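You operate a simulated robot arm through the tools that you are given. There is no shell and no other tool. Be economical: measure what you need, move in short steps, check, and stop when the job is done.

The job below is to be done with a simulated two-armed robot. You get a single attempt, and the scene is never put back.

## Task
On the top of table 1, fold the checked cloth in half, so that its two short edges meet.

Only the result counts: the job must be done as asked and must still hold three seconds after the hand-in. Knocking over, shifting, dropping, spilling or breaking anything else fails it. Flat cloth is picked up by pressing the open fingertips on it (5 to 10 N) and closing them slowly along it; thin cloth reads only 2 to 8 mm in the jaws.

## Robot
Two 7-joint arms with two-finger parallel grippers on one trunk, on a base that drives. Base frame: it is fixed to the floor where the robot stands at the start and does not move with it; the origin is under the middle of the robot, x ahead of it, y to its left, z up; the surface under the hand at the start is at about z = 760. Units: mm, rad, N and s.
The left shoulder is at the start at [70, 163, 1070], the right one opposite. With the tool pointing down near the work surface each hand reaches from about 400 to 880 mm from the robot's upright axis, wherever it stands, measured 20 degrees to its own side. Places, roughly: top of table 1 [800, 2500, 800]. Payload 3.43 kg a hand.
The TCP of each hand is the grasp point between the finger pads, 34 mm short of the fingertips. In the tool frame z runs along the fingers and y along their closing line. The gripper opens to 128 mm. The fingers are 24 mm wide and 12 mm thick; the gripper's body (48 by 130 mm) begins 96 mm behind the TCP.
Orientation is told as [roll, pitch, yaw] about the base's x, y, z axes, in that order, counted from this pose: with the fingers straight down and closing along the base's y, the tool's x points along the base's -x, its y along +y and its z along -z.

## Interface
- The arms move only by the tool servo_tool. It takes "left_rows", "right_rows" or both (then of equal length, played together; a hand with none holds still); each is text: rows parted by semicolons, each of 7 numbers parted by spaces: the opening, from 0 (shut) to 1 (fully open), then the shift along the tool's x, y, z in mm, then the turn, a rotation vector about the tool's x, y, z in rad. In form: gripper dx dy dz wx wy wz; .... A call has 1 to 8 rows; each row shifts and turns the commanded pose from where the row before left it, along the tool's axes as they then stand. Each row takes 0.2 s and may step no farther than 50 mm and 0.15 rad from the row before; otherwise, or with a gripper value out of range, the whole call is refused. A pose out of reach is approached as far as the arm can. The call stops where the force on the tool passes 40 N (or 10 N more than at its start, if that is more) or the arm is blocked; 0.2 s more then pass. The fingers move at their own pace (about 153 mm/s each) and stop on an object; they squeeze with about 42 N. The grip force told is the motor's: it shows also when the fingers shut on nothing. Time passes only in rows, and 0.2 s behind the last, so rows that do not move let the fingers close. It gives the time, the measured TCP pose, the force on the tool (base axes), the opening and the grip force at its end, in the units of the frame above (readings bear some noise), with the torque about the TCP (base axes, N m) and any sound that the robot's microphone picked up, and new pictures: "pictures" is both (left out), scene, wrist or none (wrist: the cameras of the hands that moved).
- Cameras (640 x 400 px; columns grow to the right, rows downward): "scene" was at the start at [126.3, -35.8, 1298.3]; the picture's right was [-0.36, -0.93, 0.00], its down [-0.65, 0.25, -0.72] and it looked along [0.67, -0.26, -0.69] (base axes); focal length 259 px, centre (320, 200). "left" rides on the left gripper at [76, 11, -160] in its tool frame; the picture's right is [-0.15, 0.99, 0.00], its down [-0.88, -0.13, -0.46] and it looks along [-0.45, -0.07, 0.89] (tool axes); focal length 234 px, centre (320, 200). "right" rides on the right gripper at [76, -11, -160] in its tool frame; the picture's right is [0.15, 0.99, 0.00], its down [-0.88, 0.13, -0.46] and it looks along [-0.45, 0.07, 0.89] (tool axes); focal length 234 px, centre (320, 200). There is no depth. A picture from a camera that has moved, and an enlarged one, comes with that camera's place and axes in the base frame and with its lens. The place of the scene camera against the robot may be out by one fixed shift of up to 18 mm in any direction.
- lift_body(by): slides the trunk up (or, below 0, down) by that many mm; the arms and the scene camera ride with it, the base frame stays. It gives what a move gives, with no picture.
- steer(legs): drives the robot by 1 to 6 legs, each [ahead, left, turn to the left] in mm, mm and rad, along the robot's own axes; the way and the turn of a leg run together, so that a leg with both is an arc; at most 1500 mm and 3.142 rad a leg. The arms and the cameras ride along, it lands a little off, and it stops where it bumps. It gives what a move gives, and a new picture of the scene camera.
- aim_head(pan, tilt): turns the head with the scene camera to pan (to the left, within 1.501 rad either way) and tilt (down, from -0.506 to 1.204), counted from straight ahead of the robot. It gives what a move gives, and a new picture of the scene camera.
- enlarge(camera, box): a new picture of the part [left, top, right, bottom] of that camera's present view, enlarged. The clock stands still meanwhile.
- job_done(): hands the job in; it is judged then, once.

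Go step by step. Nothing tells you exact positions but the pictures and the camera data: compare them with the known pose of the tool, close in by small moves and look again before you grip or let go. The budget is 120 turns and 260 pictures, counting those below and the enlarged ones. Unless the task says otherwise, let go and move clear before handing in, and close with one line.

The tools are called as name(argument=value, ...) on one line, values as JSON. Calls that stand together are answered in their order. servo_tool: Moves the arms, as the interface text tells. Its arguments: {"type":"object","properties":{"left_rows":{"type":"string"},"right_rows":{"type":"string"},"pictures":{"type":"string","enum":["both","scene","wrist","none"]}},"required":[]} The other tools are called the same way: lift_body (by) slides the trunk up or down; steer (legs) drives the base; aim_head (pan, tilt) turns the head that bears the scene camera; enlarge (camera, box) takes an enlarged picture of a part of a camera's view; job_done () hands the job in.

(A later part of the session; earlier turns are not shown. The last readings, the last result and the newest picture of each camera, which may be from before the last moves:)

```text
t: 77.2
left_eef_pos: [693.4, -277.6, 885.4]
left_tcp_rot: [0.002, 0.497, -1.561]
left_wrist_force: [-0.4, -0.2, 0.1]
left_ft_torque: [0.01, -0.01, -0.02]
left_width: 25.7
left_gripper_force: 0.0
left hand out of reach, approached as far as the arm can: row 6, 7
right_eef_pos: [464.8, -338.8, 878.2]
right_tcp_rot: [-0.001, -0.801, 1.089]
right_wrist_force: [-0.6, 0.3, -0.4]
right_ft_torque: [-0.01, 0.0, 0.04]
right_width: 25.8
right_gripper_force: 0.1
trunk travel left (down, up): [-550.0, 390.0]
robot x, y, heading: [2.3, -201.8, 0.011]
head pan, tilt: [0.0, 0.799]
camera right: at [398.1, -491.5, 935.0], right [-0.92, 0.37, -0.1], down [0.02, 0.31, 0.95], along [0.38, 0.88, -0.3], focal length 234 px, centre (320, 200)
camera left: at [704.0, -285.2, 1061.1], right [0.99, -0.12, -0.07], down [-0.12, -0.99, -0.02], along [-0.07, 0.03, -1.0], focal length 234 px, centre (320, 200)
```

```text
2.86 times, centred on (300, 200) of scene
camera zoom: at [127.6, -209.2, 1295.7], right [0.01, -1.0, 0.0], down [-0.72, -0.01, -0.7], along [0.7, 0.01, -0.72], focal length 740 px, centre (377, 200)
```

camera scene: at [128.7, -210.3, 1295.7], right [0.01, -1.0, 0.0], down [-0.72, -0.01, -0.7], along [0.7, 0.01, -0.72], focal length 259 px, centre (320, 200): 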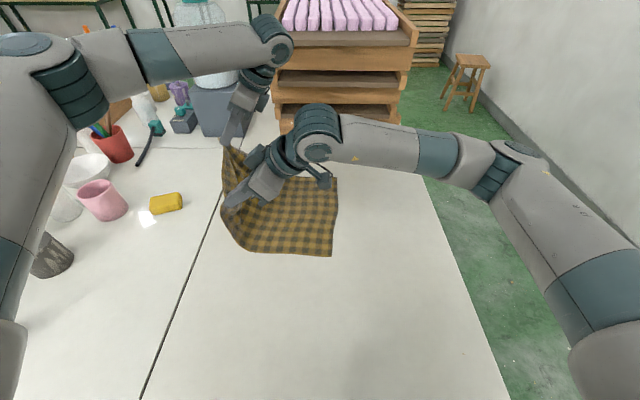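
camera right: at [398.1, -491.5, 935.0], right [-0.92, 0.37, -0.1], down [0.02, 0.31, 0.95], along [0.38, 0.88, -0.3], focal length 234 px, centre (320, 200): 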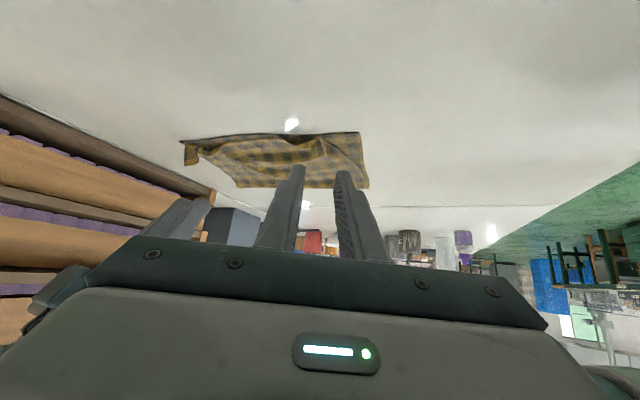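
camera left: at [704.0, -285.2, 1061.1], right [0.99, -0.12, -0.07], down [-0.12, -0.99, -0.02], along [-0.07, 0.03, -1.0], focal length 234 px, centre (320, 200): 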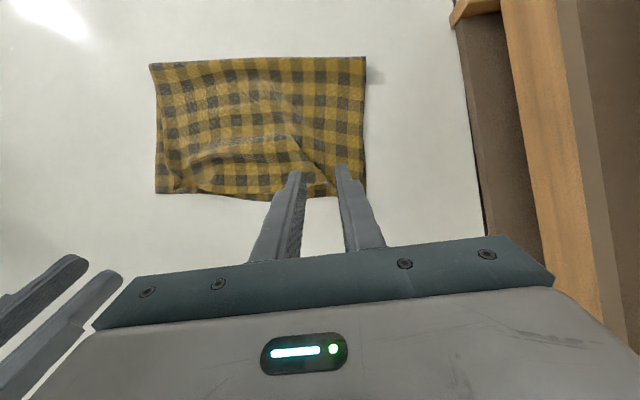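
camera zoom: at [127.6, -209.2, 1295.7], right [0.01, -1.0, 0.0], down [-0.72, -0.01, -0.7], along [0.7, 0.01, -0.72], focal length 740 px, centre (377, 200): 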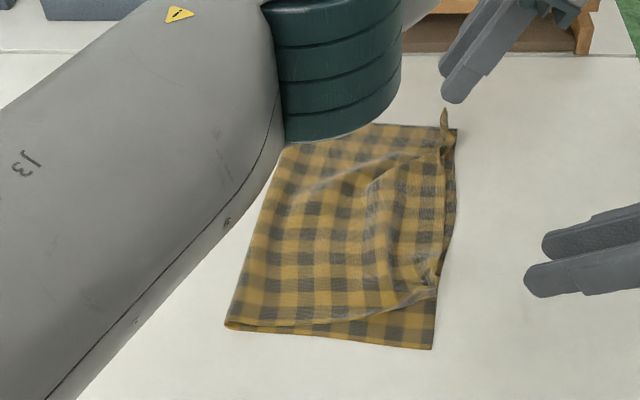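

Very close: the upper edge lies almost on the lower one, with some puckers and tufts at the old pinch points. I lift both hands clear and look straight down.

servo_tool(left_rows="0 -10 0 -35 0 -0.125 0; 0 10 0 -35 0 -0.125 0; 0 10 0 -35 0 -0.125 0; 0 10 0 -35 0 -0.125 0", right_rows="0 0 0 -35 0 0.14 0; 0 0 0 -35 0 0.14 0; 0 0 0 -35 0 0.14 0; 0 0 0 0 0 0.14 0", pictures="both")

enlarge(camera="scene", box=[220, 150, 380, 270])

```text
t: 78.2
left_eef_pos: [697.8, -289.9, 1017.7]
left_tcp_rot: [0.0, -0.004, -1.559]
left_wrist_force: [-0.2, -0.4, -0.5]
left_ft_torque: [-0.04, -0.02, 0.01]
left_width: 0.2
left_gripper_force: 33.0
left hand out of reach, approached as far as the arm can: row 1
right_eef_pos: [438.1, -393.4, 960.6]
right_tcp_rot: [0.0, -0.236, 1.088]
right_wrist_force: [-0.4, 0.4, 0.2]
right_ft_torque: [-0.03, 0.02, 0.0]
right_width: 0.0
right_gripper_force: 33.3
trunk travel left (down, up): [-550.0, 390.0]
robot x, y, heading: [-0.6, -203.1, 0.012]
head pan, tilt: [0.0, 0.799]
camera scene: at [129.4, -205.9, 1295.5], right [0.01, -1.0, 0.0], down [-0.72, -0.01, -0.7], along [0.7, 0.01, -0.72], focal length 259 px, centre (320, 200)
camera right: at [395.5, -495.5, 1098.9], right [-0.94, 0.33, -0.03], down [0.23, 0.72, 0.65], along [0.24, 0.6, -0.76], focal length 234 px, centre (320, 200)
camera left: at [706.9, -212.5, 1176.9], right [0.99, -0.13, 0.0], down [-0.12, -0.88, 0.46], along [-0.06, -0.46, -0.89], focal length 234 px, centre (320, 200)
```

scene: 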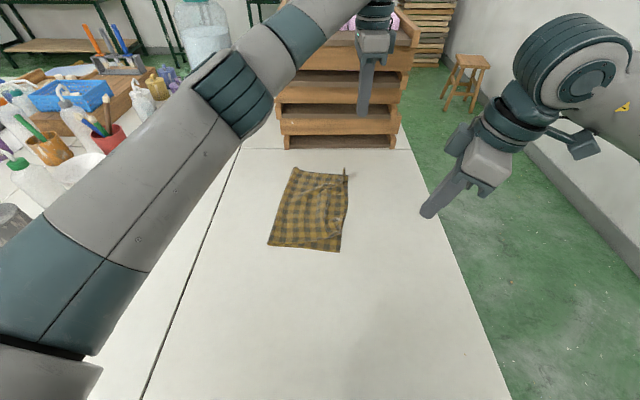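
right: 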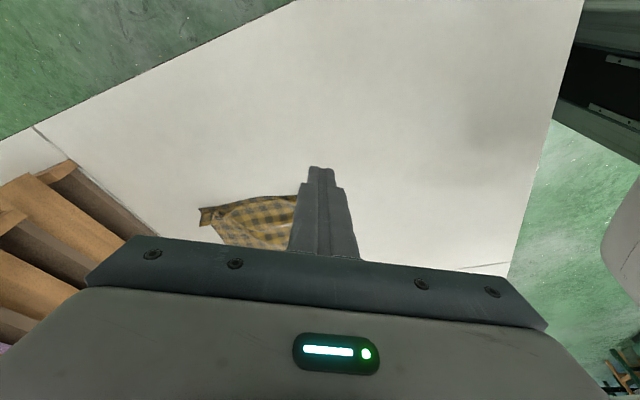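
left: 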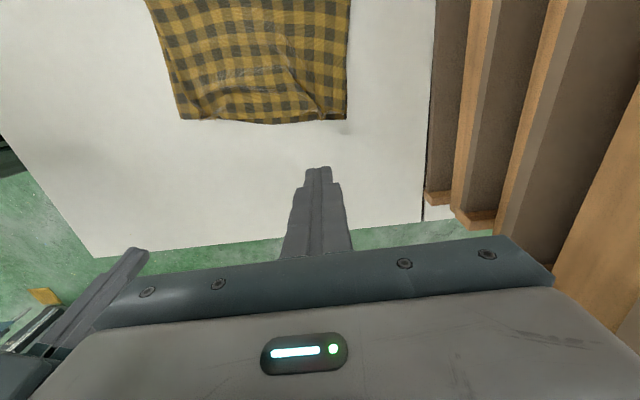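

```text
3.33 times, centred on (300, 210) of scene
camera zoom: at [129.4, -205.9, 1295.5], right [0.01, -1.0, 0.0], down [-0.72, -0.01, -0.7], along [0.7, 0.01, -0.72], focal length 864 px, centre (387, 167)
```

zoom: 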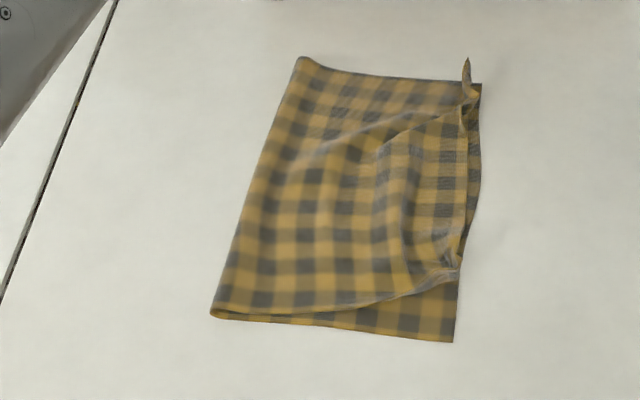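

The short edges meet within about 10 mm, but the upper near corner is still puckered in by about 45 mm and the far corner tuft stands up. I bring the right hand upright over the near pucker for a close look.

servo_tool(right_rows="0 0 0 0 0 0.118 0; 0 0 0 0 0 0.118 0; 0 0 0 0 0 0 -0.125; 0 -42.3 -10.4 17 0 0 -0.125; 0 -42.3 -10.4 17 0 0 0; 0 -42.3 -10.4 17 0 0 0; 0 -42.3 -10.4 17 0 0 0; 0 0 0 0 0 0 0", pictures="wrist")

enlarge(camera="right", box=[120, 60, 440, 260])

```text
t: 80.0
left_eef_pos: [696.5, -292.9, 1018.2]
left_tcp_rot: [-0.002, -0.002, -1.56]
left_wrist_force: [-0.1, -0.8, -0.3]
left_ft_torque: [0.0, -0.03, 0.02]
left_width: 0.0
left_gripper_force: 33.2
right_eef_pos: [521.2, -242.8, 891.8]
right_tcp_rot: [-0.002, -0.005, 1.34]
right_wrist_force: [-0.1, 0.1, -1.4]
right_ft_torque: [0.02, -0.01, 0.04]
right_width: 0.2
right_gripper_force: 32.9
trunk travel left (down, up): [-550.0, 390.0]
robot x, y, heading: [-2.3, -205.7, 0.012]
head pan, tilt: [0.0, 0.799]
camera right: at [513.9, -318.7, 1052.7], right [-1.0, 0.09, 0.0], down [0.07, 0.88, 0.46], along [0.04, 0.46, -0.89], focal length 234 px, centre (320, 200)
```

right: 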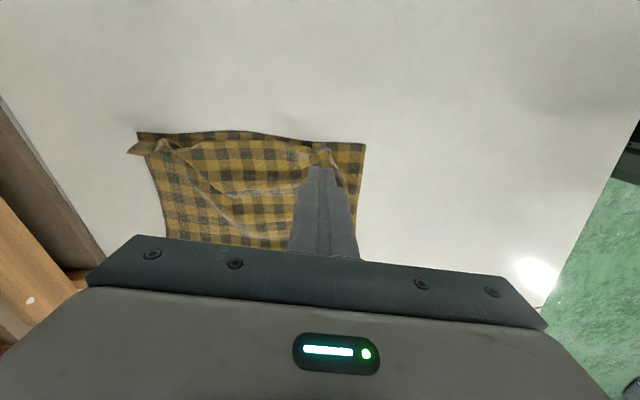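

```text
2.00 times, centred on (280, 160) of right
camera zoom: at [513.9, -318.7, 1052.7], right [-1.0, 0.09, 0.0], down [0.07, 0.88, 0.46], along [0.04, 0.46, -0.89], focal length 468 px, centre (400, 280)
```

zoom: 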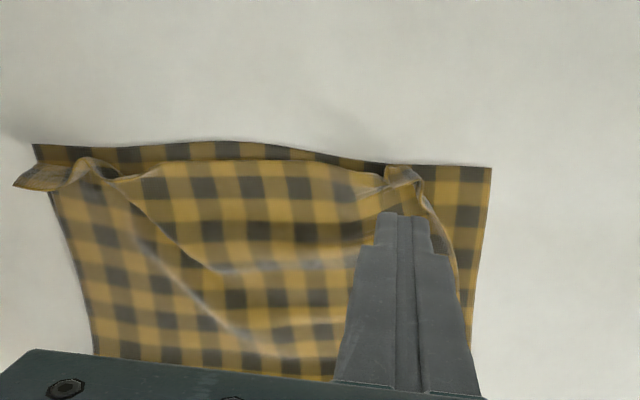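

I press lightly on the upper near corner and drag it outward (toward me) to spread the pucker. First I come down near contact.

servo_tool(right_rows="0 -3.8 14.2 40 0 0 0; 0 0 0 40 0 0 0; 0 0 0 9 0 0 0; 0 0 0 3 0 0 0; 0 0 0 2 0 0 0; 0 0 0 0 0 0 0", pictures="none")

enlarge(camera="right", box=[200, 80, 440, 240])

```text
t: 81.4
left_eef_pos: [696.9, -291.9, 1019.2]
left_tcp_rot: [-0.002, -0.003, -1.558]
left_wrist_force: [-0.1, 0.2, -0.6]
left_ft_torque: [-0.01, 0.02, -0.02]
left_width: 0.0
left_gripper_force: 32.7
right_eef_pos: [509.8, -235.6, 798.4]
right_tcp_rot: [0.0, -0.003, 1.339]
right_wrist_force: [1.4, -0.2, 1.7]
right_ft_torque: [-0.01, -0.03, 0.02]
right_width: 0.0
right_gripper_force: 33.4
trunk travel left (down, up): [-550.0, 390.0]
robot x, y, heading: [-1.0, -204.0, 0.012]
head pan, tilt: [0.0, 0.799]
```

```text
2.50 times, centred on (320, 160) of right
camera zoom: at [501.4, -311.2, 958.9], right [-1.0, 0.09, 0.0], down [0.08, 0.89, 0.46], along [0.04, 0.46, -0.89], focal length 585 px, centre (320, 300)
```

zoom: 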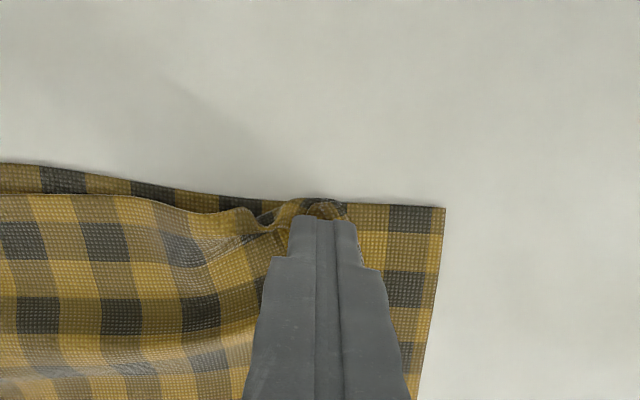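

servo_tool(right_rows="0 0 0 1.5 0 0 0; 0 1.8 7.8 0.3 0 0 0; 0 1.8 7.8 0.3 0 0 0; 0 1.8 7.8 0 0 0 0; 0 1.8 7.8 0 0 0 0; 0 0 0 0 0 0 0", pictures="none")

enlarge(camera="right", box=[200, 80, 440, 240])

```text
t: 82.8
left_eef_pos: [696.3, -292.4, 1018.2]
left_tcp_rot: [-0.002, -0.005, -1.561]
left_wrist_force: [-0.4, -0.8, -1.2]
left_ft_torque: [-0.01, -0.04, 0.0]
left_width: 0.0
left_gripper_force: 33.3
right_eef_pos: [476.7, -235.0, 797.0]
right_tcp_rot: [-0.002, -0.004, 1.339]
right_wrist_force: [1.8, -0.2, 5.6]
right_ft_torque: [-0.07, -0.03, 0.0]
right_width: 0.1
right_gripper_force: 33.4
trunk travel left (down, up): [-550.0, 390.0]
robot x, y, heading: [-2.0, -204.2, 0.012]
head pan, tilt: [0.0, 0.799]
```

```text
2.50 times, centred on (320, 160) of right
camera zoom: at [469.4, -310.5, 957.4], right [-1.0, 0.09, 0.0], down [0.07, 0.89, 0.46], along [0.04, 0.46, -0.89], focal length 585 px, centre (320, 300)
```

zoom: 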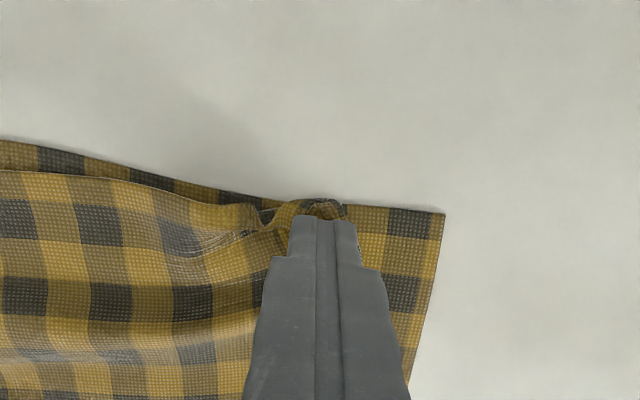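

The whole cloth slides along when pressed, so dragging doesn't spread it. Instead I turn the right hand so it closes along y and plan to pinch the tucked corner itself and pull it outward without pressing.

servo_tool(right_rows="0 0 0 -20 0 0 0; 0 0 0 -40 0 0 0.14; 0.2 0 0 -20 0 0 0.149; 0.2 0 0 0 0 0 0.149; 0.2 0 0 0 0 0 0.149; 0.2 0 0 0 0 0 0.149; 0.2 0 0 0 0 0 0.149; 0.2 0 0 0 0 0 0.149", pictures="none")

servo_tool(right_rows="0.2 0 0 0 0 0 0.149; 0.2 0 0 0 0 0 0.149; 0.2 0 0 0 0 0 0", pictures="wrist")

enlarge(camera="right", box=[200, 60, 480, 260])

enlarge(camera="scene", box=[220, 150, 380, 270])

```text
t: 84.6
left_eef_pos: [696.5, -292.3, 1018.2]
left_tcp_rot: [-0.003, -0.004, -1.559]
left_wrist_force: [0.3, 0.9, -0.3]
left_ft_torque: [0.02, -0.02, 0.02]
left_width: 0.0
left_gripper_force: 33.0
right_eef_pos: [475.9, -235.4, 875.6]
right_tcp_rot: [0.004, -0.005, 0.301]
right_wrist_force: [0.7, 0.4, 0.4]
right_ft_torque: [0.01, 0.01, -0.04]
right_width: 25.7
right_gripper_force: 0.0
trunk travel left (down, up): [-550.0, 390.0]
robot x, y, heading: [-0.0, -201.7, 0.012]
head pan, tilt: [0.0, 0.799]
```

```text
t: 85.4
left_eef_pos: [696.7, -292.3, 1017.6]
left_tcp_rot: [-0.003, -0.003, -1.56]
left_wrist_force: [0.6, 1.5, 0.2]
left_ft_torque: [-0.01, 0.02, 0.02]
left_width: 0.1
left_gripper_force: 33.1
right_eef_pos: [476.0, -234.7, 877.6]
right_tcp_rot: [0.004, -0.002, 0.004]
right_wrist_force: [-0.3, -0.8, 0.3]
right_ft_torque: [0.0, 0.01, 0.01]
right_width: 25.5
right_gripper_force: 0.1
trunk travel left (down, up): [-550.0, 390.0]
robot x, y, heading: [-0.6, -202.1, 0.008]
head pan, tilt: [0.0, 0.799]
camera right: at [399.8, -246.1, 1037.3], right [-0.15, 0.99, 0.0], down [0.88, 0.13, 0.46], along [0.45, 0.07, -0.89], focal length 234 px, centre (320, 200)
```

right: 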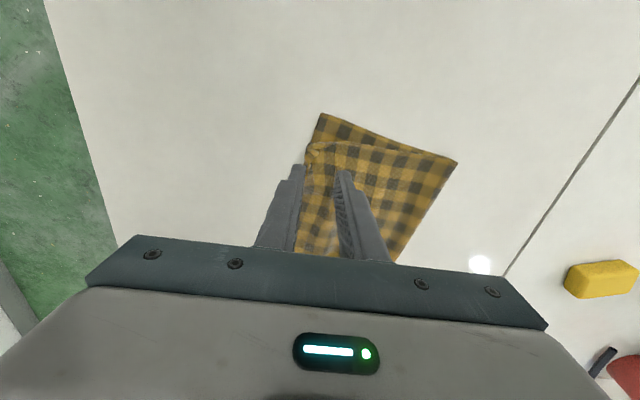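

```text
2.00 times, centred on (340, 160) of right
camera zoom: at [399.8, -246.1, 1037.3], right [-0.15, 0.99, 0.0], down [0.88, 0.13, 0.46], along [0.45, 0.07, -0.89], focal length 468 px, centre (280, 280)
```

zoom: 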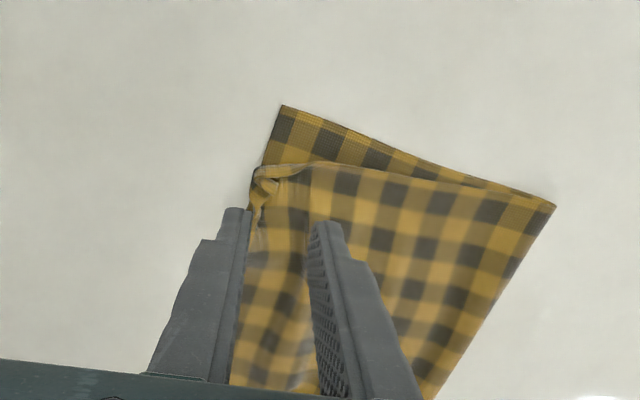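

```text
3.33 times, centred on (300, 210) of scene
camera zoom: at [128.5, -208.3, 1295.6], right [0.01, -1.0, 0.0], down [-0.72, -0.01, -0.7], along [0.7, 0.01, -0.72], focal length 864 px, centre (387, 167)
```

zoom: 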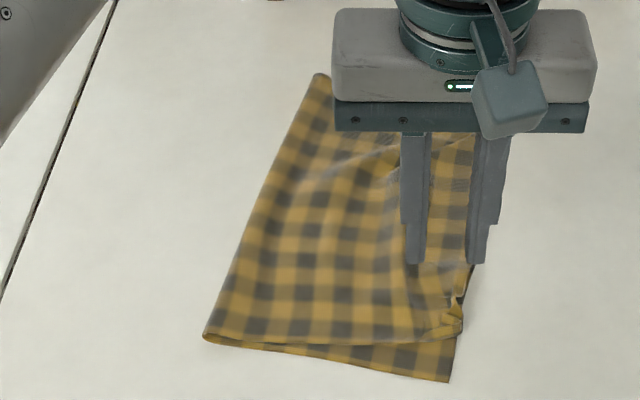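

The upper near corner is at about (466,−248) and its place is (431,−240). I come down over it to pinch along y.

servo_tool(right_rows="0.25 0 -3 40 0 0 0; 0.25 0 0 30 0 0 0; 0.25 0 0 6 0 0 0; 0.25 0 0 3 0 0 0; 0.25 0 0 1.5 0 0 0; 0.25 0 0 0 0 0 0", pictures="none")

enlarge(camera="right", box=[220, 80, 460, 240])

```text
t: 86.8
left_eef_pos: [697.9, -294.0, 1017.6]
left_tcp_rot: [-0.002, -0.004, -1.557]
left_wrist_force: [-0.3, 0.6, 0.4]
left_ft_torque: [-0.02, -0.01, 0.01]
left_width: 0.2
left_gripper_force: 32.7
right_eef_pos: [477.2, -237.6, 797.7]
right_tcp_rot: [0.004, -0.001, 0.005]
right_wrist_force: [-0.9, -0.4, -0.1]
right_ft_torque: [-0.01, 0.0, 0.02]
right_width: 32.3
right_gripper_force: 0.1
trunk travel left (down, up): [-550.0, 390.0]
robot x, y, heading: [-0.8, -199.4, 0.016]
head pan, tilt: [0.0, 0.799]
```

```text
2.50 times, centred on (340, 160) of right
camera zoom: at [400.3, -248.8, 957.1], right [-0.15, 0.99, 0.0], down [0.88, 0.13, 0.46], along [0.45, 0.07, -0.89], focal length 585 px, centre (270, 300)
```

zoom: 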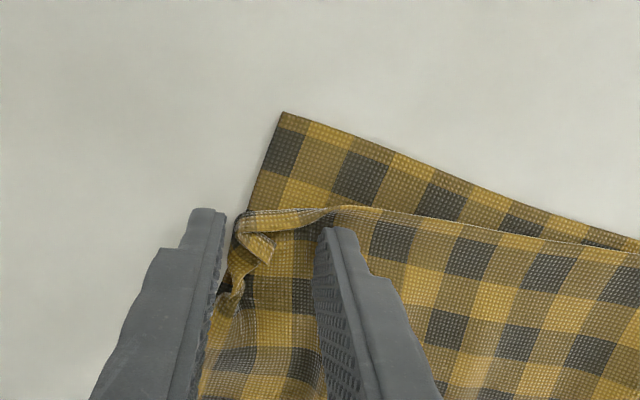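

servo_tool(right_rows="0.25 -3 0 2 0 0 0; 0.2 0 0 0.5 0 0 0; 0.15 0 0 0 0 0 0; 0.1 0 0 0 0 0 0; 0.05 0 0 0 0 0 0; 0 0 0 0 0 0 0; 0 0 0 0 0 0 0", pictures="none")

enlarge(camera="right", box=[220, 80, 460, 240])

```text
t: 88.4
left_eef_pos: [696.2, -291.8, 1020.1]
left_tcp_rot: [0.0, -0.002, -1.559]
left_wrist_force: [-0.3, -0.2, -0.1]
left_ft_torque: [0.0, 0.0, 0.01]
left_width: 0.0
left_gripper_force: 33.5
right_eef_pos: [478.6, -237.3, 794.9]
right_tcp_rot: [0.003, -0.003, 0.004]
right_wrist_force: [0.1, -0.1, 17.1]
right_ft_torque: [0.14, 0.11, -0.01]
right_width: 4.1
right_gripper_force: 37.9
trunk travel left (down, up): [-550.0, 390.0]
robot x, y, heading: [-1.9, -209.9, 0.013]
head pan, tilt: [0.0, 0.799]
```

```text
2.50 times, centred on (340, 160) of right
camera zoom: at [402.4, -248.7, 955.3], right [-0.15, 0.99, 0.0], down [0.88, 0.13, 0.46], along [0.45, 0.07, -0.89], focal length 585 px, centre (270, 300)
```

zoom: 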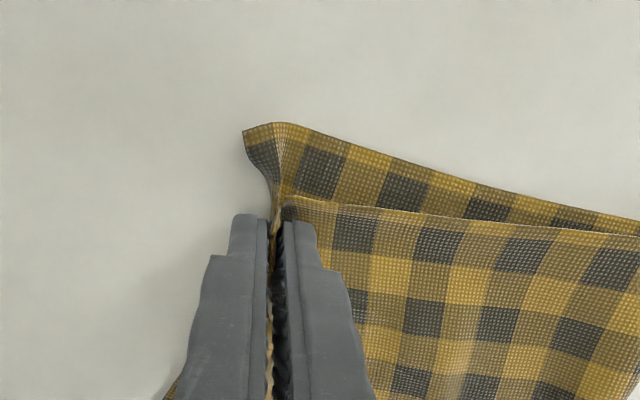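

It gathered both layers (4 mm). I let go, lift and look.

servo_tool(right_rows="0.1 0 0 0 0 0 0; 0.25 0 0 0 0 0 0; 0.25 0 0 -10 0 0 0; 0.25 0 0 -30 0 0 0; 0.25 0 0 0 0 0 0", pictures="none")

enlarge(camera="right", box=[220, 60, 500, 260])

enlarge(camera="scene", box=[220, 150, 380, 270])

```text
t: 89.6
left_eef_pos: [697.2, -292.4, 1016.8]
left_tcp_rot: [-0.001, -0.002, -1.559]
left_wrist_force: [0.0, 0.0, -0.2]
left_ft_torque: [0.0, 0.0, 0.0]
left_width: 0.0
left_gripper_force: 33.3
right_eef_pos: [479.9, -236.4, 833.9]
right_tcp_rot: [0.003, -0.002, 0.008]
right_wrist_force: [0.0, -0.2, -0.4]
right_ft_torque: [0.0, 0.02, 0.0]
right_width: 31.8
right_gripper_force: 0.2
trunk travel left (down, up): [-550.0, 390.0]
robot x, y, heading: [-1.9, -203.8, 0.009]
head pan, tilt: [0.0, 0.799]
```

```text
2.00 times, centred on (360, 160) of right
camera zoom: at [403.2, -248.4, 993.4], right [-0.15, 0.99, 0.0], down [0.88, 0.13, 0.46], along [0.45, 0.07, -0.89], focal length 468 px, centre (240, 280)
```

zoom: 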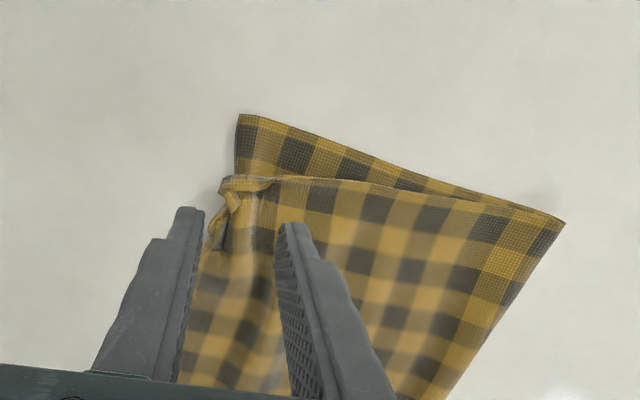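

```text
3.33 times, centred on (300, 210) of scene
camera zoom: at [129.1, -208.4, 1295.5], right [0.01, -1.0, 0.0], down [-0.72, -0.01, -0.7], along [0.7, 0.01, -0.72], focal length 864 px, centre (387, 167)
```

zoom: 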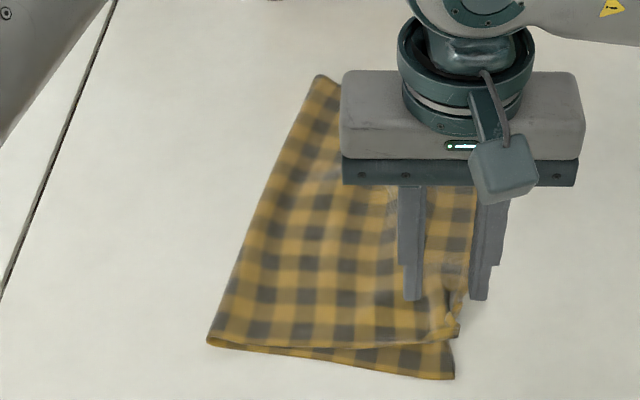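

The curled corner flap stands a little proud near (474,−243). I try pinching just that, with the tips kept a few mm above the table.

servo_tool(right_rows="0.2 5 -7 15 0 0 0; 0.2 0 0 15 0 0 0; 0.2 0 0 5 0 0 0; 0.2 0 0 0 0 0 0; 0.12 0 0 0 0 0 0; 0.06 0 0 0 0 0 0; 0 0 0 0 0 0 0; 0 0 0 0 0 0 0", pictures="none")

enlarge(camera="right", box=[220, 80, 460, 240])

```text
t: 91.4
left_eef_pos: [696.8, -291.7, 1017.6]
left_tcp_rot: [-0.002, -0.003, -1.558]
left_wrist_force: [0.7, 0.0, -0.6]
left_ft_torque: [0.02, 0.0, -0.02]
left_width: 0.0
left_gripper_force: 33.0
right_eef_pos: [475.8, -244.5, 799.9]
right_tcp_rot: [0.003, -0.003, 0.005]
right_wrist_force: [0.7, 0.0, 1.3]
right_ft_torque: [0.04, 0.02, 0.0]
right_width: 3.4
right_gripper_force: 37.8
trunk travel left (down, up): [-550.0, 390.0]
robot x, y, heading: [-1.4, -198.5, 0.014]
head pan, tilt: [0.0, 0.799]
```

```text
2.50 times, centred on (340, 160) of right
camera zoom: at [398.7, -255.9, 959.9], right [-0.15, 0.99, 0.0], down [0.88, 0.13, 0.46], along [0.45, 0.07, -0.89], focal length 585 px, centre (270, 300)
```

zoom: 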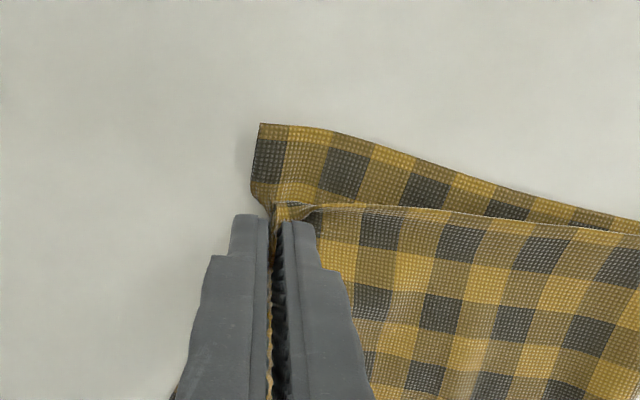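

servo_tool(right_rows="0 0 0 -10 0 0 0; 0 0 0 -15 0 0 0; 0 0 0 -10 0 0 0; 0 0 0 0 0 0 0", pictures="none")

enlarge(camera="right", box=[220, 60, 500, 260])

enlarge(camera="scene", box=[220, 150, 380, 270])

```text
t: 92.4
left_eef_pos: [696.0, -292.2, 1018.2]
left_tcp_rot: [-0.001, -0.003, -1.558]
left_wrist_force: [-1.0, 0.0, -1.0]
left_ft_torque: [0.02, 0.03, 0.0]
left_width: 0.0
left_gripper_force: 32.7
right_eef_pos: [474.1, -244.8, 834.8]
right_tcp_rot: [0.002, -0.003, 0.006]
right_wrist_force: [-0.2, 0.1, -0.2]
right_ft_torque: [0.04, 0.04, -0.01]
right_width: 3.4
right_gripper_force: 38.3
trunk travel left (down, up): [-550.0, 390.0]
robot x, y, heading: [-3.8, -209.8, 0.016]
head pan, tilt: [0.0, 0.799]
```

```text
2.00 times, centred on (360, 160) of right
camera zoom: at [397.7, -255.7, 994.2], right [-0.15, 0.99, 0.0], down [0.88, 0.13, 0.46], along [0.45, 0.07, -0.89], focal length 468 px, centre (240, 280)
```

zoom: 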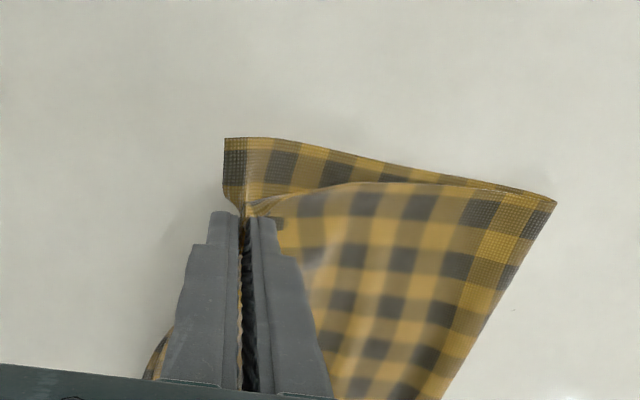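

```text
3.33 times, centred on (300, 210) of scene
camera zoom: at [128.6, -208.3, 1295.6], right [0.01, -1.0, 0.0], down [-0.72, -0.01, -0.7], along [0.7, 0.01, -0.72], focal length 864 px, centre (387, 167)
```

zoom: 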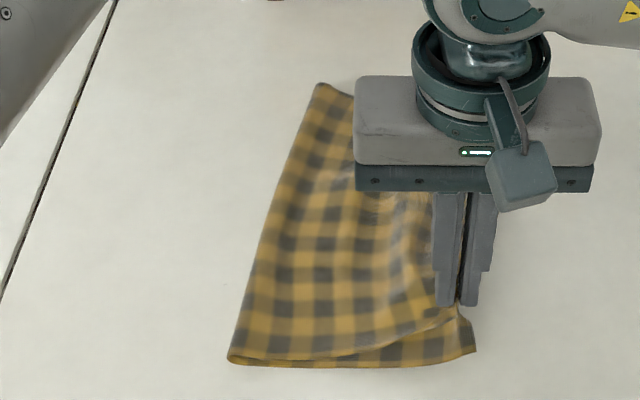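

Both layers came up again. I'll set it down, release, and use two hands instead: the left pins the cloth near mid-edge while the right drags the upper corner out, so the flat lower layer can't follow.

servo_tool(left_rows="0 48 0 0 0 0 0; 0 6 -33 30 0 0 0; 0 0 -33 30 0 0 0; 0 0 -33 30 0 0 0; 0 0 0 30 0 0 0; 0 0 0 20 0 0 0; 0 0 0 0 0 0 0", right_rows="0 0 0 18 0 0 0; 0 0 0 15 0 0 0; 0.1 0 0 0 0 0 0; 0.25 0 0 0 0 0 0; 0.25 0 0 -10 0 0 0; 0.25 0 0 -30 0 0 0; 0.25 0 0 0 0 0 0", pictures="wrist")

enlarge(camera="right", box=[220, 60, 500, 260])

enlarge(camera="scene", box=[220, 150, 380, 270])

```text
t: 94.0
left_eef_pos: [597.1, -240.5, 876.9]
left_tcp_rot: [-0.002, -0.004, -1.558]
left_wrist_force: [-0.8, -0.4, 0.5]
left_ft_torque: [0.02, 0.04, 0.03]
left_width: 0.0
left_gripper_force: 32.6
right_eef_pos: [474.4, -244.1, 841.5]
right_tcp_rot: [0.004, -0.003, 0.007]
right_wrist_force: [0.3, -0.1, 0.3]
right_ft_torque: [0.01, 0.01, -0.02]
right_width: 32.1
right_gripper_force: 0.1
trunk travel left (down, up): [-550.0, 390.0]
robot x, y, heading: [-1.4, -201.3, 0.01]
head pan, tilt: [0.0, 0.799]
camera right: at [397.2, -255.7, 1001.2], right [-0.15, 0.99, 0.0], down [0.88, 0.13, 0.46], along [0.45, 0.07, -0.89], focal length 234 px, centre (320, 200)
camera left: at [606.7, -162.9, 1036.1], right [0.99, -0.13, 0.0], down [-0.12, -0.88, 0.46], along [-0.06, -0.45, -0.89], focal length 234 px, centre (320, 200)
```

right: 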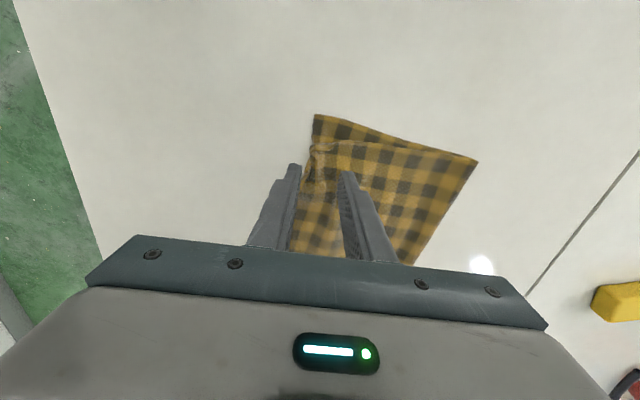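
left: 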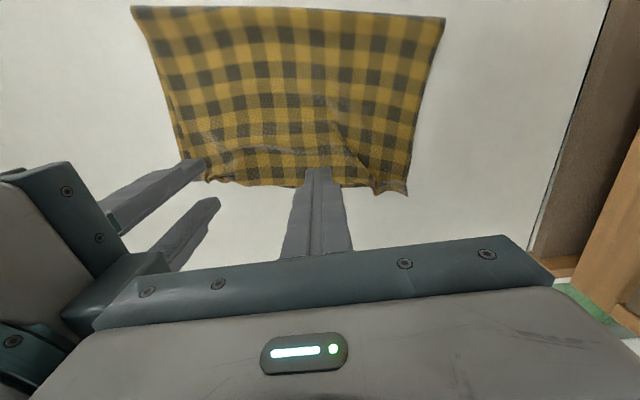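

```text
2.00 times, centred on (360, 160) of right
camera zoom: at [397.2, -255.7, 1001.2], right [-0.15, 0.99, 0.0], down [0.88, 0.13, 0.46], along [0.45, 0.07, -0.89], focal length 468 px, centre (240, 280)
```

zoom: 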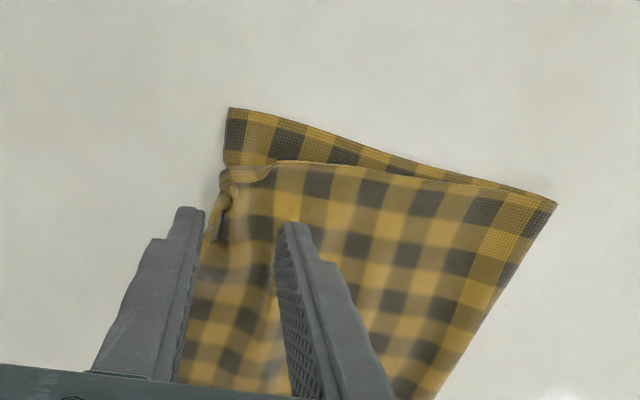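

```text
3.33 times, centred on (300, 210) of scene
camera zoom: at [128.8, -208.5, 1295.6], right [0.01, -1.0, 0.0], down [-0.72, -0.01, -0.7], along [0.7, 0.01, -0.72], focal length 864 px, centre (387, 167)
```

zoom: 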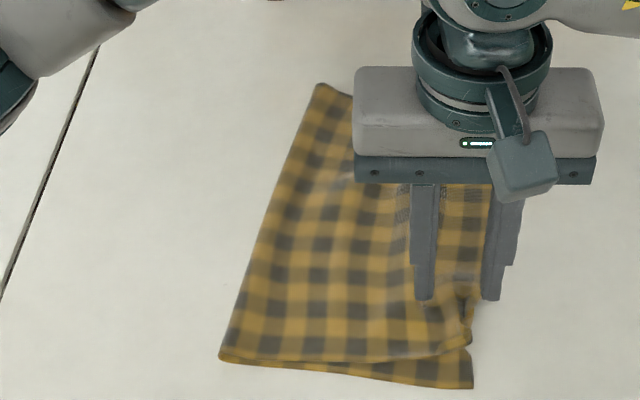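

Viewed from the left camera, the right edges coincide well; only the near corner of the upper layer is drawn in about 28 mm. Left hand presses to pin, right hand comes down closed on the upper corner.

servo_tool(left_rows="0 8 0 30 0 0 0; 0 7 0 30 0 0 0; 0 0 0 12 0 0 0; 0 0 0 4 0 0 0; 0 0 0 2 0 0 0; 0 0 0 2 0 0 0; 0 0 0 0 0 0 0", right_rows="0 0 2 0 0 0 0; 0 0 0 0 0 0 0; 0 0 0 20 0 0 0; 0 0 0 15 0 0 0; 0 0 0 5 0 0 0; 0 0 0 2 0 0 0; 0 0 0 0 0 0 0", pictures="none")

```text
t: 95.6
left_eef_pos: [595.8, -224.3, 796.2]
left_tcp_rot: [-0.001, -0.003, -1.559]
left_wrist_force: [0.9, -0.2, 0.3]
left_ft_torque: [-0.04, -0.01, -0.01]
left_width: 0.2
left_gripper_force: 33.0
right_eef_pos: [475.2, -242.7, 798.7]
right_tcp_rot: [0.003, -0.003, 0.006]
right_wrist_force: [0.1, -0.2, 0.5]
right_ft_torque: [-0.03, -0.02, 0.01]
right_width: 0.1
right_gripper_force: 33.3
trunk travel left (down, up): [-550.0, 390.0]
robot x, y, heading: [-5.6, -203.2, 0.012]
head pan, tilt: [0.0, 0.799]
```

servo_tool(left_rows="0 0 0 1 0 0 0; 0 0 0 1 0 0 0; 0 0 0 0 0 0 0", right_rows="0 0 0 1 0 0 0; 0 0 0 0.5 0 0 0; 0 0 0 0 0 0 0", pictures="none")

```text
t: 96.4
left_eef_pos: [596.2, -224.2, 796.2]
left_tcp_rot: [0.0, -0.003, -1.559]
left_wrist_force: [0.4, 1.2, 4.2]
left_ft_torque: [0.05, -0.02, 0.01]
left_width: 0.0
left_gripper_force: 32.8
right_eef_pos: [475.0, -242.3, 797.7]
right_tcp_rot: [0.004, -0.004, 0.005]
right_wrist_force: [0.5, 0.2, 2.4]
right_ft_torque: [0.02, -0.01, -0.03]
right_width: 0.0
right_gripper_force: 33.5
trunk travel left (down, up): [-550.0, 390.0]
robot x, y, heading: [-0.1, -203.3, 0.012]
head pan, tilt: [0.0, 0.799]
```

servo_tool(left_rows="0 0 0 1 0 0 0; 0 0 0 0 0 0 0; 0 0 0 0 0 0 0; 0 0 0 0 0 0 0; 0 0 0 0 0 0 0; 0 0 0 0 0 0 0; 0 0 0 0 0 0 0", right_rows="0 0 0 0.3 0 0 0; 0 8 0 0.2 0 0 0; 0 8 0 0.1 0 0 0; 0 8 0 0 0 0 0; 0 8 0 0 0 0 0; 0 6 0 0 0 0 0; 0 0 0 0 0 0 0", pictures="none")

enlarge(camera="right", box=[220, 60, 500, 260])

enlarge(camera="scene", box=[220, 150, 380, 270])

```text
t: 98.0
left_eef_pos: [597.1, -224.3, 795.6]
left_tcp_rot: [0.001, -0.004, -1.56]
left_wrist_force: [5.2, 2.5, 24.5]
left_ft_torque: [0.13, -0.14, -0.04]
left_width: 0.0
left_gripper_force: 33.1
right_eef_pos: [434.8, -241.3, 798.7]
right_tcp_rot: [0.005, -0.004, 0.005]
right_wrist_force: [-0.2, 0.2, 0.2]
right_ft_torque: [0.01, 0.01, 0.04]
right_width: 0.1
right_gripper_force: 32.4
trunk travel left (down, up): [-550.0, 390.0]
robot x, y, heading: [-1.6, -205.8, 0.012]
head pan, tilt: [0.0, 0.799]
```

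```text
2.00 times, centred on (360, 160) of right
camera zoom: at [358.1, -254.2, 957.6], right [-0.15, 0.99, 0.0], down [0.88, 0.13, 0.46], along [0.45, 0.07, -0.89], focal length 468 px, centre (240, 280)
```

zoom: 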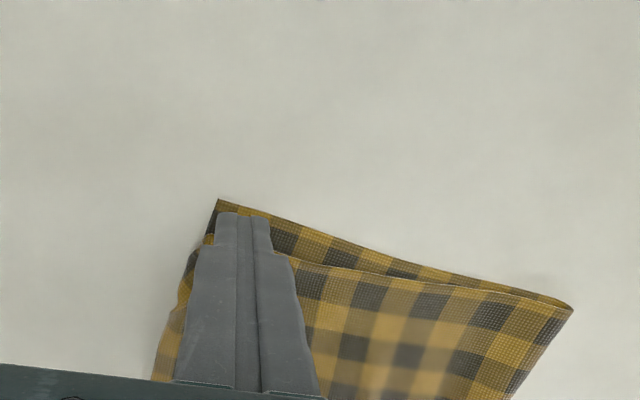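

```text
3.33 times, centred on (300, 210) of scene
camera zoom: at [126.5, -208.0, 1296.0], right [0.01, -1.0, 0.0], down [-0.72, -0.01, -0.7], along [0.7, 0.01, -0.72], focal length 864 px, centre (387, 167)
```

zoom: 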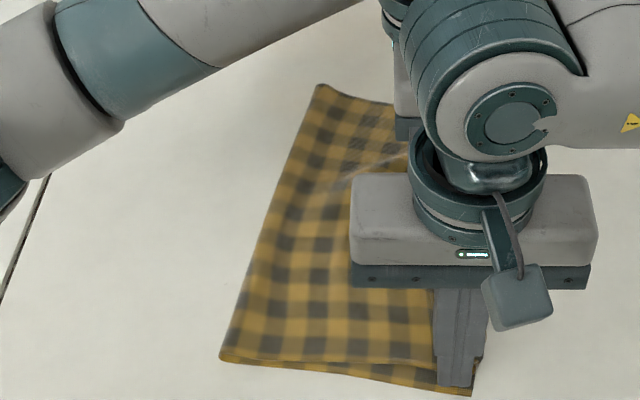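

servo_tool(right_rows="0 0 0 -20 0 0 0; 0 30 0 -30 0 0 0; 0 0 0 0 0 0 0", pictures="none")

enlarge(camera="right", box=[220, 100, 500, 300])

enlarge(camera="scene", box=[220, 150, 380, 270])

```text
t: 98.8
left_eef_pos: [596.6, -225.0, 796.3]
left_tcp_rot: [0.002, -0.002, -1.56]
left_wrist_force: [4.0, 1.3, 28.6]
left_ft_torque: [0.08, -0.18, -0.01]
left_width: 0.3
left_gripper_force: 32.5
right_eef_pos: [405.1, -242.3, 849.3]
right_tcp_rot: [0.003, -0.004, 0.005]
right_wrist_force: [0.3, -0.7, -0.5]
right_ft_torque: [0.0, -0.01, 0.01]
right_width: 0.1
right_gripper_force: 32.4
trunk travel left (down, up): [-550.0, 390.0]
robot x, y, heading: [-0.6, -202.9, 0.016]
head pan, tilt: [0.0, 0.799]
```

```text
2.00 times, centred on (360, 200) of right
camera zoom: at [329.4, -252.9, 1008.9], right [-0.15, 0.99, 0.0], down [0.88, 0.13, 0.46], along [0.45, 0.07, -0.89], focal length 468 px, centre (240, 200)
```

zoom: 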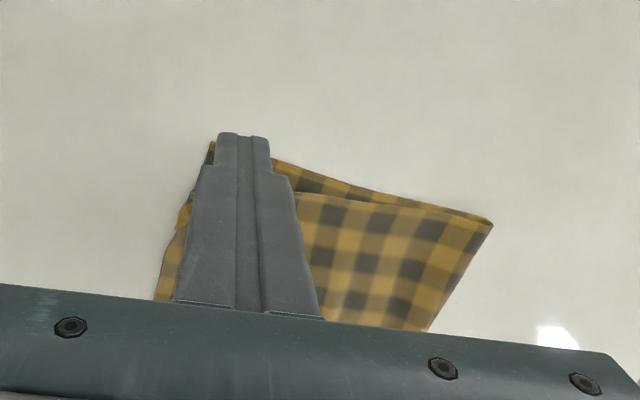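

```text
3.33 times, centred on (300, 210) of scene
camera zoom: at [126.1, -208.0, 1296.0], right [0.01, -1.0, 0.0], down [-0.72, -0.01, -0.7], along [0.7, 0.01, -0.72], focal length 864 px, centre (387, 167)
```

zoom: 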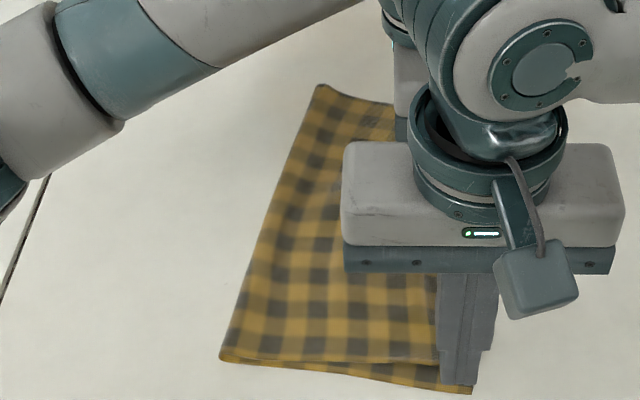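

servo_tool(right_rows="0 0 -45 -10 0 0 0; 0 0 -45 0 0 0 0; 0 0 0 0 0 0 0", pictures="none")

enlarge(camera="scene", box=[240, 170, 380, 275])

enlarge(camera="right", box=[280, 100, 560, 300])

```text
t: 99.6
left_eef_pos: [594.5, -224.9, 795.6]
left_tcp_rot: [0.002, -0.004, -1.558]
left_wrist_force: [5.1, 1.3, 29.6]
left_ft_torque: [0.09, -0.15, -0.04]
left_width: 0.0
left_gripper_force: 32.7
right_eef_pos: [404.4, -332.4, 856.5]
right_tcp_rot: [0.003, -0.005, 0.007]
right_wrist_force: [0.2, -0.5, 0.4]
right_ft_torque: [-0.02, 0.02, 0.03]
right_width: 0.0
right_gripper_force: 33.2
trunk travel left (down, up): [-550.0, 390.0]
robot x, y, heading: [3.9, -199.4, 0.013]
head pan, tilt: [0.0, 0.799]
```

```text
3.81 times, centred on (310, 222) of scene
camera zoom: at [126.1, -207.5, 1296.0], right [0.01, -1.0, 0.0], down [-0.72, -0.01, -0.7], along [0.7, 0.01, -0.72], focal length 987 px, centre (358, 114)
```

zoom: 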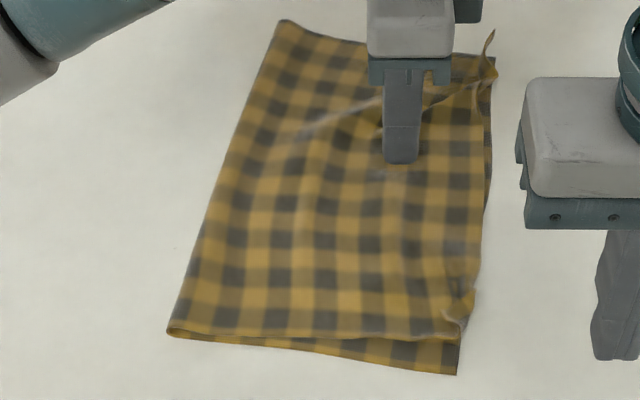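

```text
2.00 times, centred on (420, 200) of right
camera zoom: at [328.2, -343.2, 1016.4], right [-0.15, 0.99, 0.0], down [0.88, 0.13, 0.46], along [0.45, 0.07, -0.89], focal length 468 px, centre (120, 200)
```

zoom: 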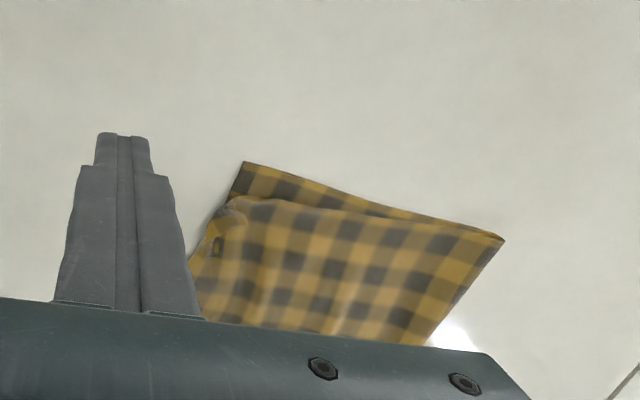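

Improved: the upper near corner is now about 22 mm short in x and 2 mm in y. One more such drag with the pin held.

servo_tool(right_rows="0 -29 44 0 0 0 0; 0 -29 44 0 0 0 0; 0 0 0 30 0 0 0; 0 0 0 20 0 0 0; 0 0 0 6 0 0 0; 0 0 0 2 0 0 0; 0 0 0 1 0 0 0; 0 0 0 0 0 0 0", pictures="none")

```text
refused: row 1 steps farther than a row can; nothing moved
```

servo_tool(right_rows="0 -20 30 0 0 0 0; 0 -20 30 0 0 0 0; 0 -18 27 0 0 0 0; 0 0 0 30 0 0 0; 0 0 0 20 0 0 0; 0 0 0 6 0 0 0; 0 0 0 2 0 0 0; 0 0 0 1 0 0 0", pictures="none")

```text
t: 101.4
left_eef_pos: [595.0, -226.2, 795.5]
left_tcp_rot: [0.001, -0.004, -1.559]
left_wrist_force: [2.9, -0.2, 31.5]
left_ft_torque: [0.03, -0.08, 0.0]
left_width: 0.1
left_gripper_force: 33.4
right_eef_pos: [462.3, -246.2, 801.2]
right_tcp_rot: [0.002, -0.006, 0.005]
right_wrist_force: [0.9, 0.8, 0.4]
right_ft_torque: [0.03, -0.02, -0.02]
right_width: 0.1
right_gripper_force: 32.7
trunk travel left (down, up): [-550.0, 390.0]
robot x, y, heading: [-0.9, -203.4, 0.011]
head pan, tilt: [0.0, 0.799]
```

servo_tool(right_rows="0 0 0 2 0 0 0; 0 0 0 1.5 0 0 0; 0 6 0 0.5 0 0 0; 0 6 0 0.3 0 0 0; 0 6 0 0.3 0 0 0; 0 6 0 0.2 0 0 0; 0 0 0 0 0 0 0", pictures="none")

servo_tool(right_rows="0 0 0 -30 0 0 0; 0 0 -45 -20 0 0 0; 0 0 -45 0 0 0 0; 0 0 0 0 0 0 0", pictures="none")

enlarge(camera="scene", box=[240, 170, 380, 275])

enlarge(camera="right", box=[280, 100, 560, 300])

```text
t: 103.2
left_eef_pos: [593.8, -224.8, 796.4]
left_tcp_rot: [0.002, -0.003, -1.562]
left_wrist_force: [-4.3, 1.1, 11.0]
left_ft_torque: [0.05, 0.11, 0.01]
left_width: 0.0
left_gripper_force: 33.2
right_eef_pos: [440.9, -244.9, 796.3]
right_tcp_rot: [0.007, -0.012, 0.004]
right_wrist_force: [1.8, 0.2, 16.6]
right_ft_torque: [-0.12, 0.03, -0.01]
right_width: 0.0
right_gripper_force: 33.4
trunk travel left (down, up): [-550.0, 390.0]
robot x, y, heading: [-0.2, -203.3, 0.014]
head pan, tilt: [0.0, 0.799]
stopped in row 7 (right hand): the force on the tool passed its limit at 41 N (the readings are from after the stop); the commanded pose is now the measured one
```

```text
t: 104.2
left_eef_pos: [594.2, -224.5, 795.7]
left_tcp_rot: [0.002, -0.004, -1.561]
left_wrist_force: [-1.1, -1.1, 24.7]
left_ft_torque: [-0.01, 0.06, 0.01]
left_width: 0.3
left_gripper_force: 32.7
right_eef_pos: [442.8, -332.8, 844.5]
right_tcp_rot: [0.006, -0.01, 0.006]
right_wrist_force: [0.0, 0.2, -0.5]
right_ft_torque: [0.0, 0.02, 0.0]
right_width: 0.1
right_gripper_force: 32.9
trunk travel left (down, up): [-550.0, 390.0]
robot x, y, heading: [-0.2, -205.4, 0.007]
head pan, tilt: [0.0, 0.799]
```

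```text
3.81 times, centred on (310, 222) of scene
camera zoom: at [126.3, -208.0, 1296.0], right [0.01, -1.0, 0.0], down [-0.72, -0.01, -0.7], along [0.7, 0.01, -0.72], focal length 987 px, centre (358, 114)
```

zoom: 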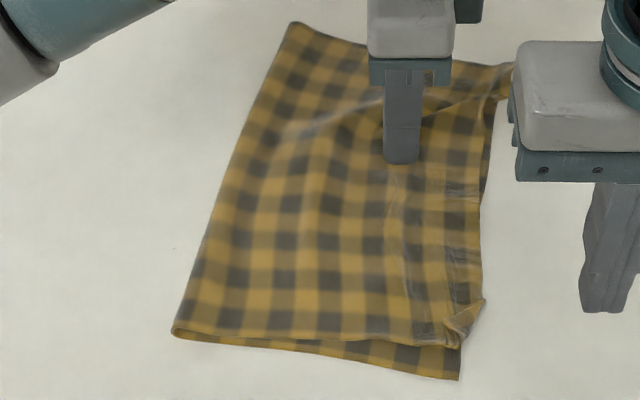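

```text
2.00 times, centred on (420, 200) of right
camera zoom: at [363.7, -344.6, 1004.5], right [-0.15, 0.99, 0.0], down [0.88, 0.13, 0.46], along [0.46, 0.07, -0.89], focal length 468 px, centre (120, 200)
```

zoom: 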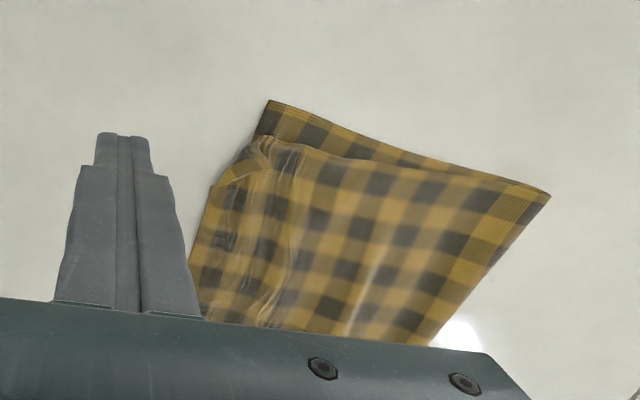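

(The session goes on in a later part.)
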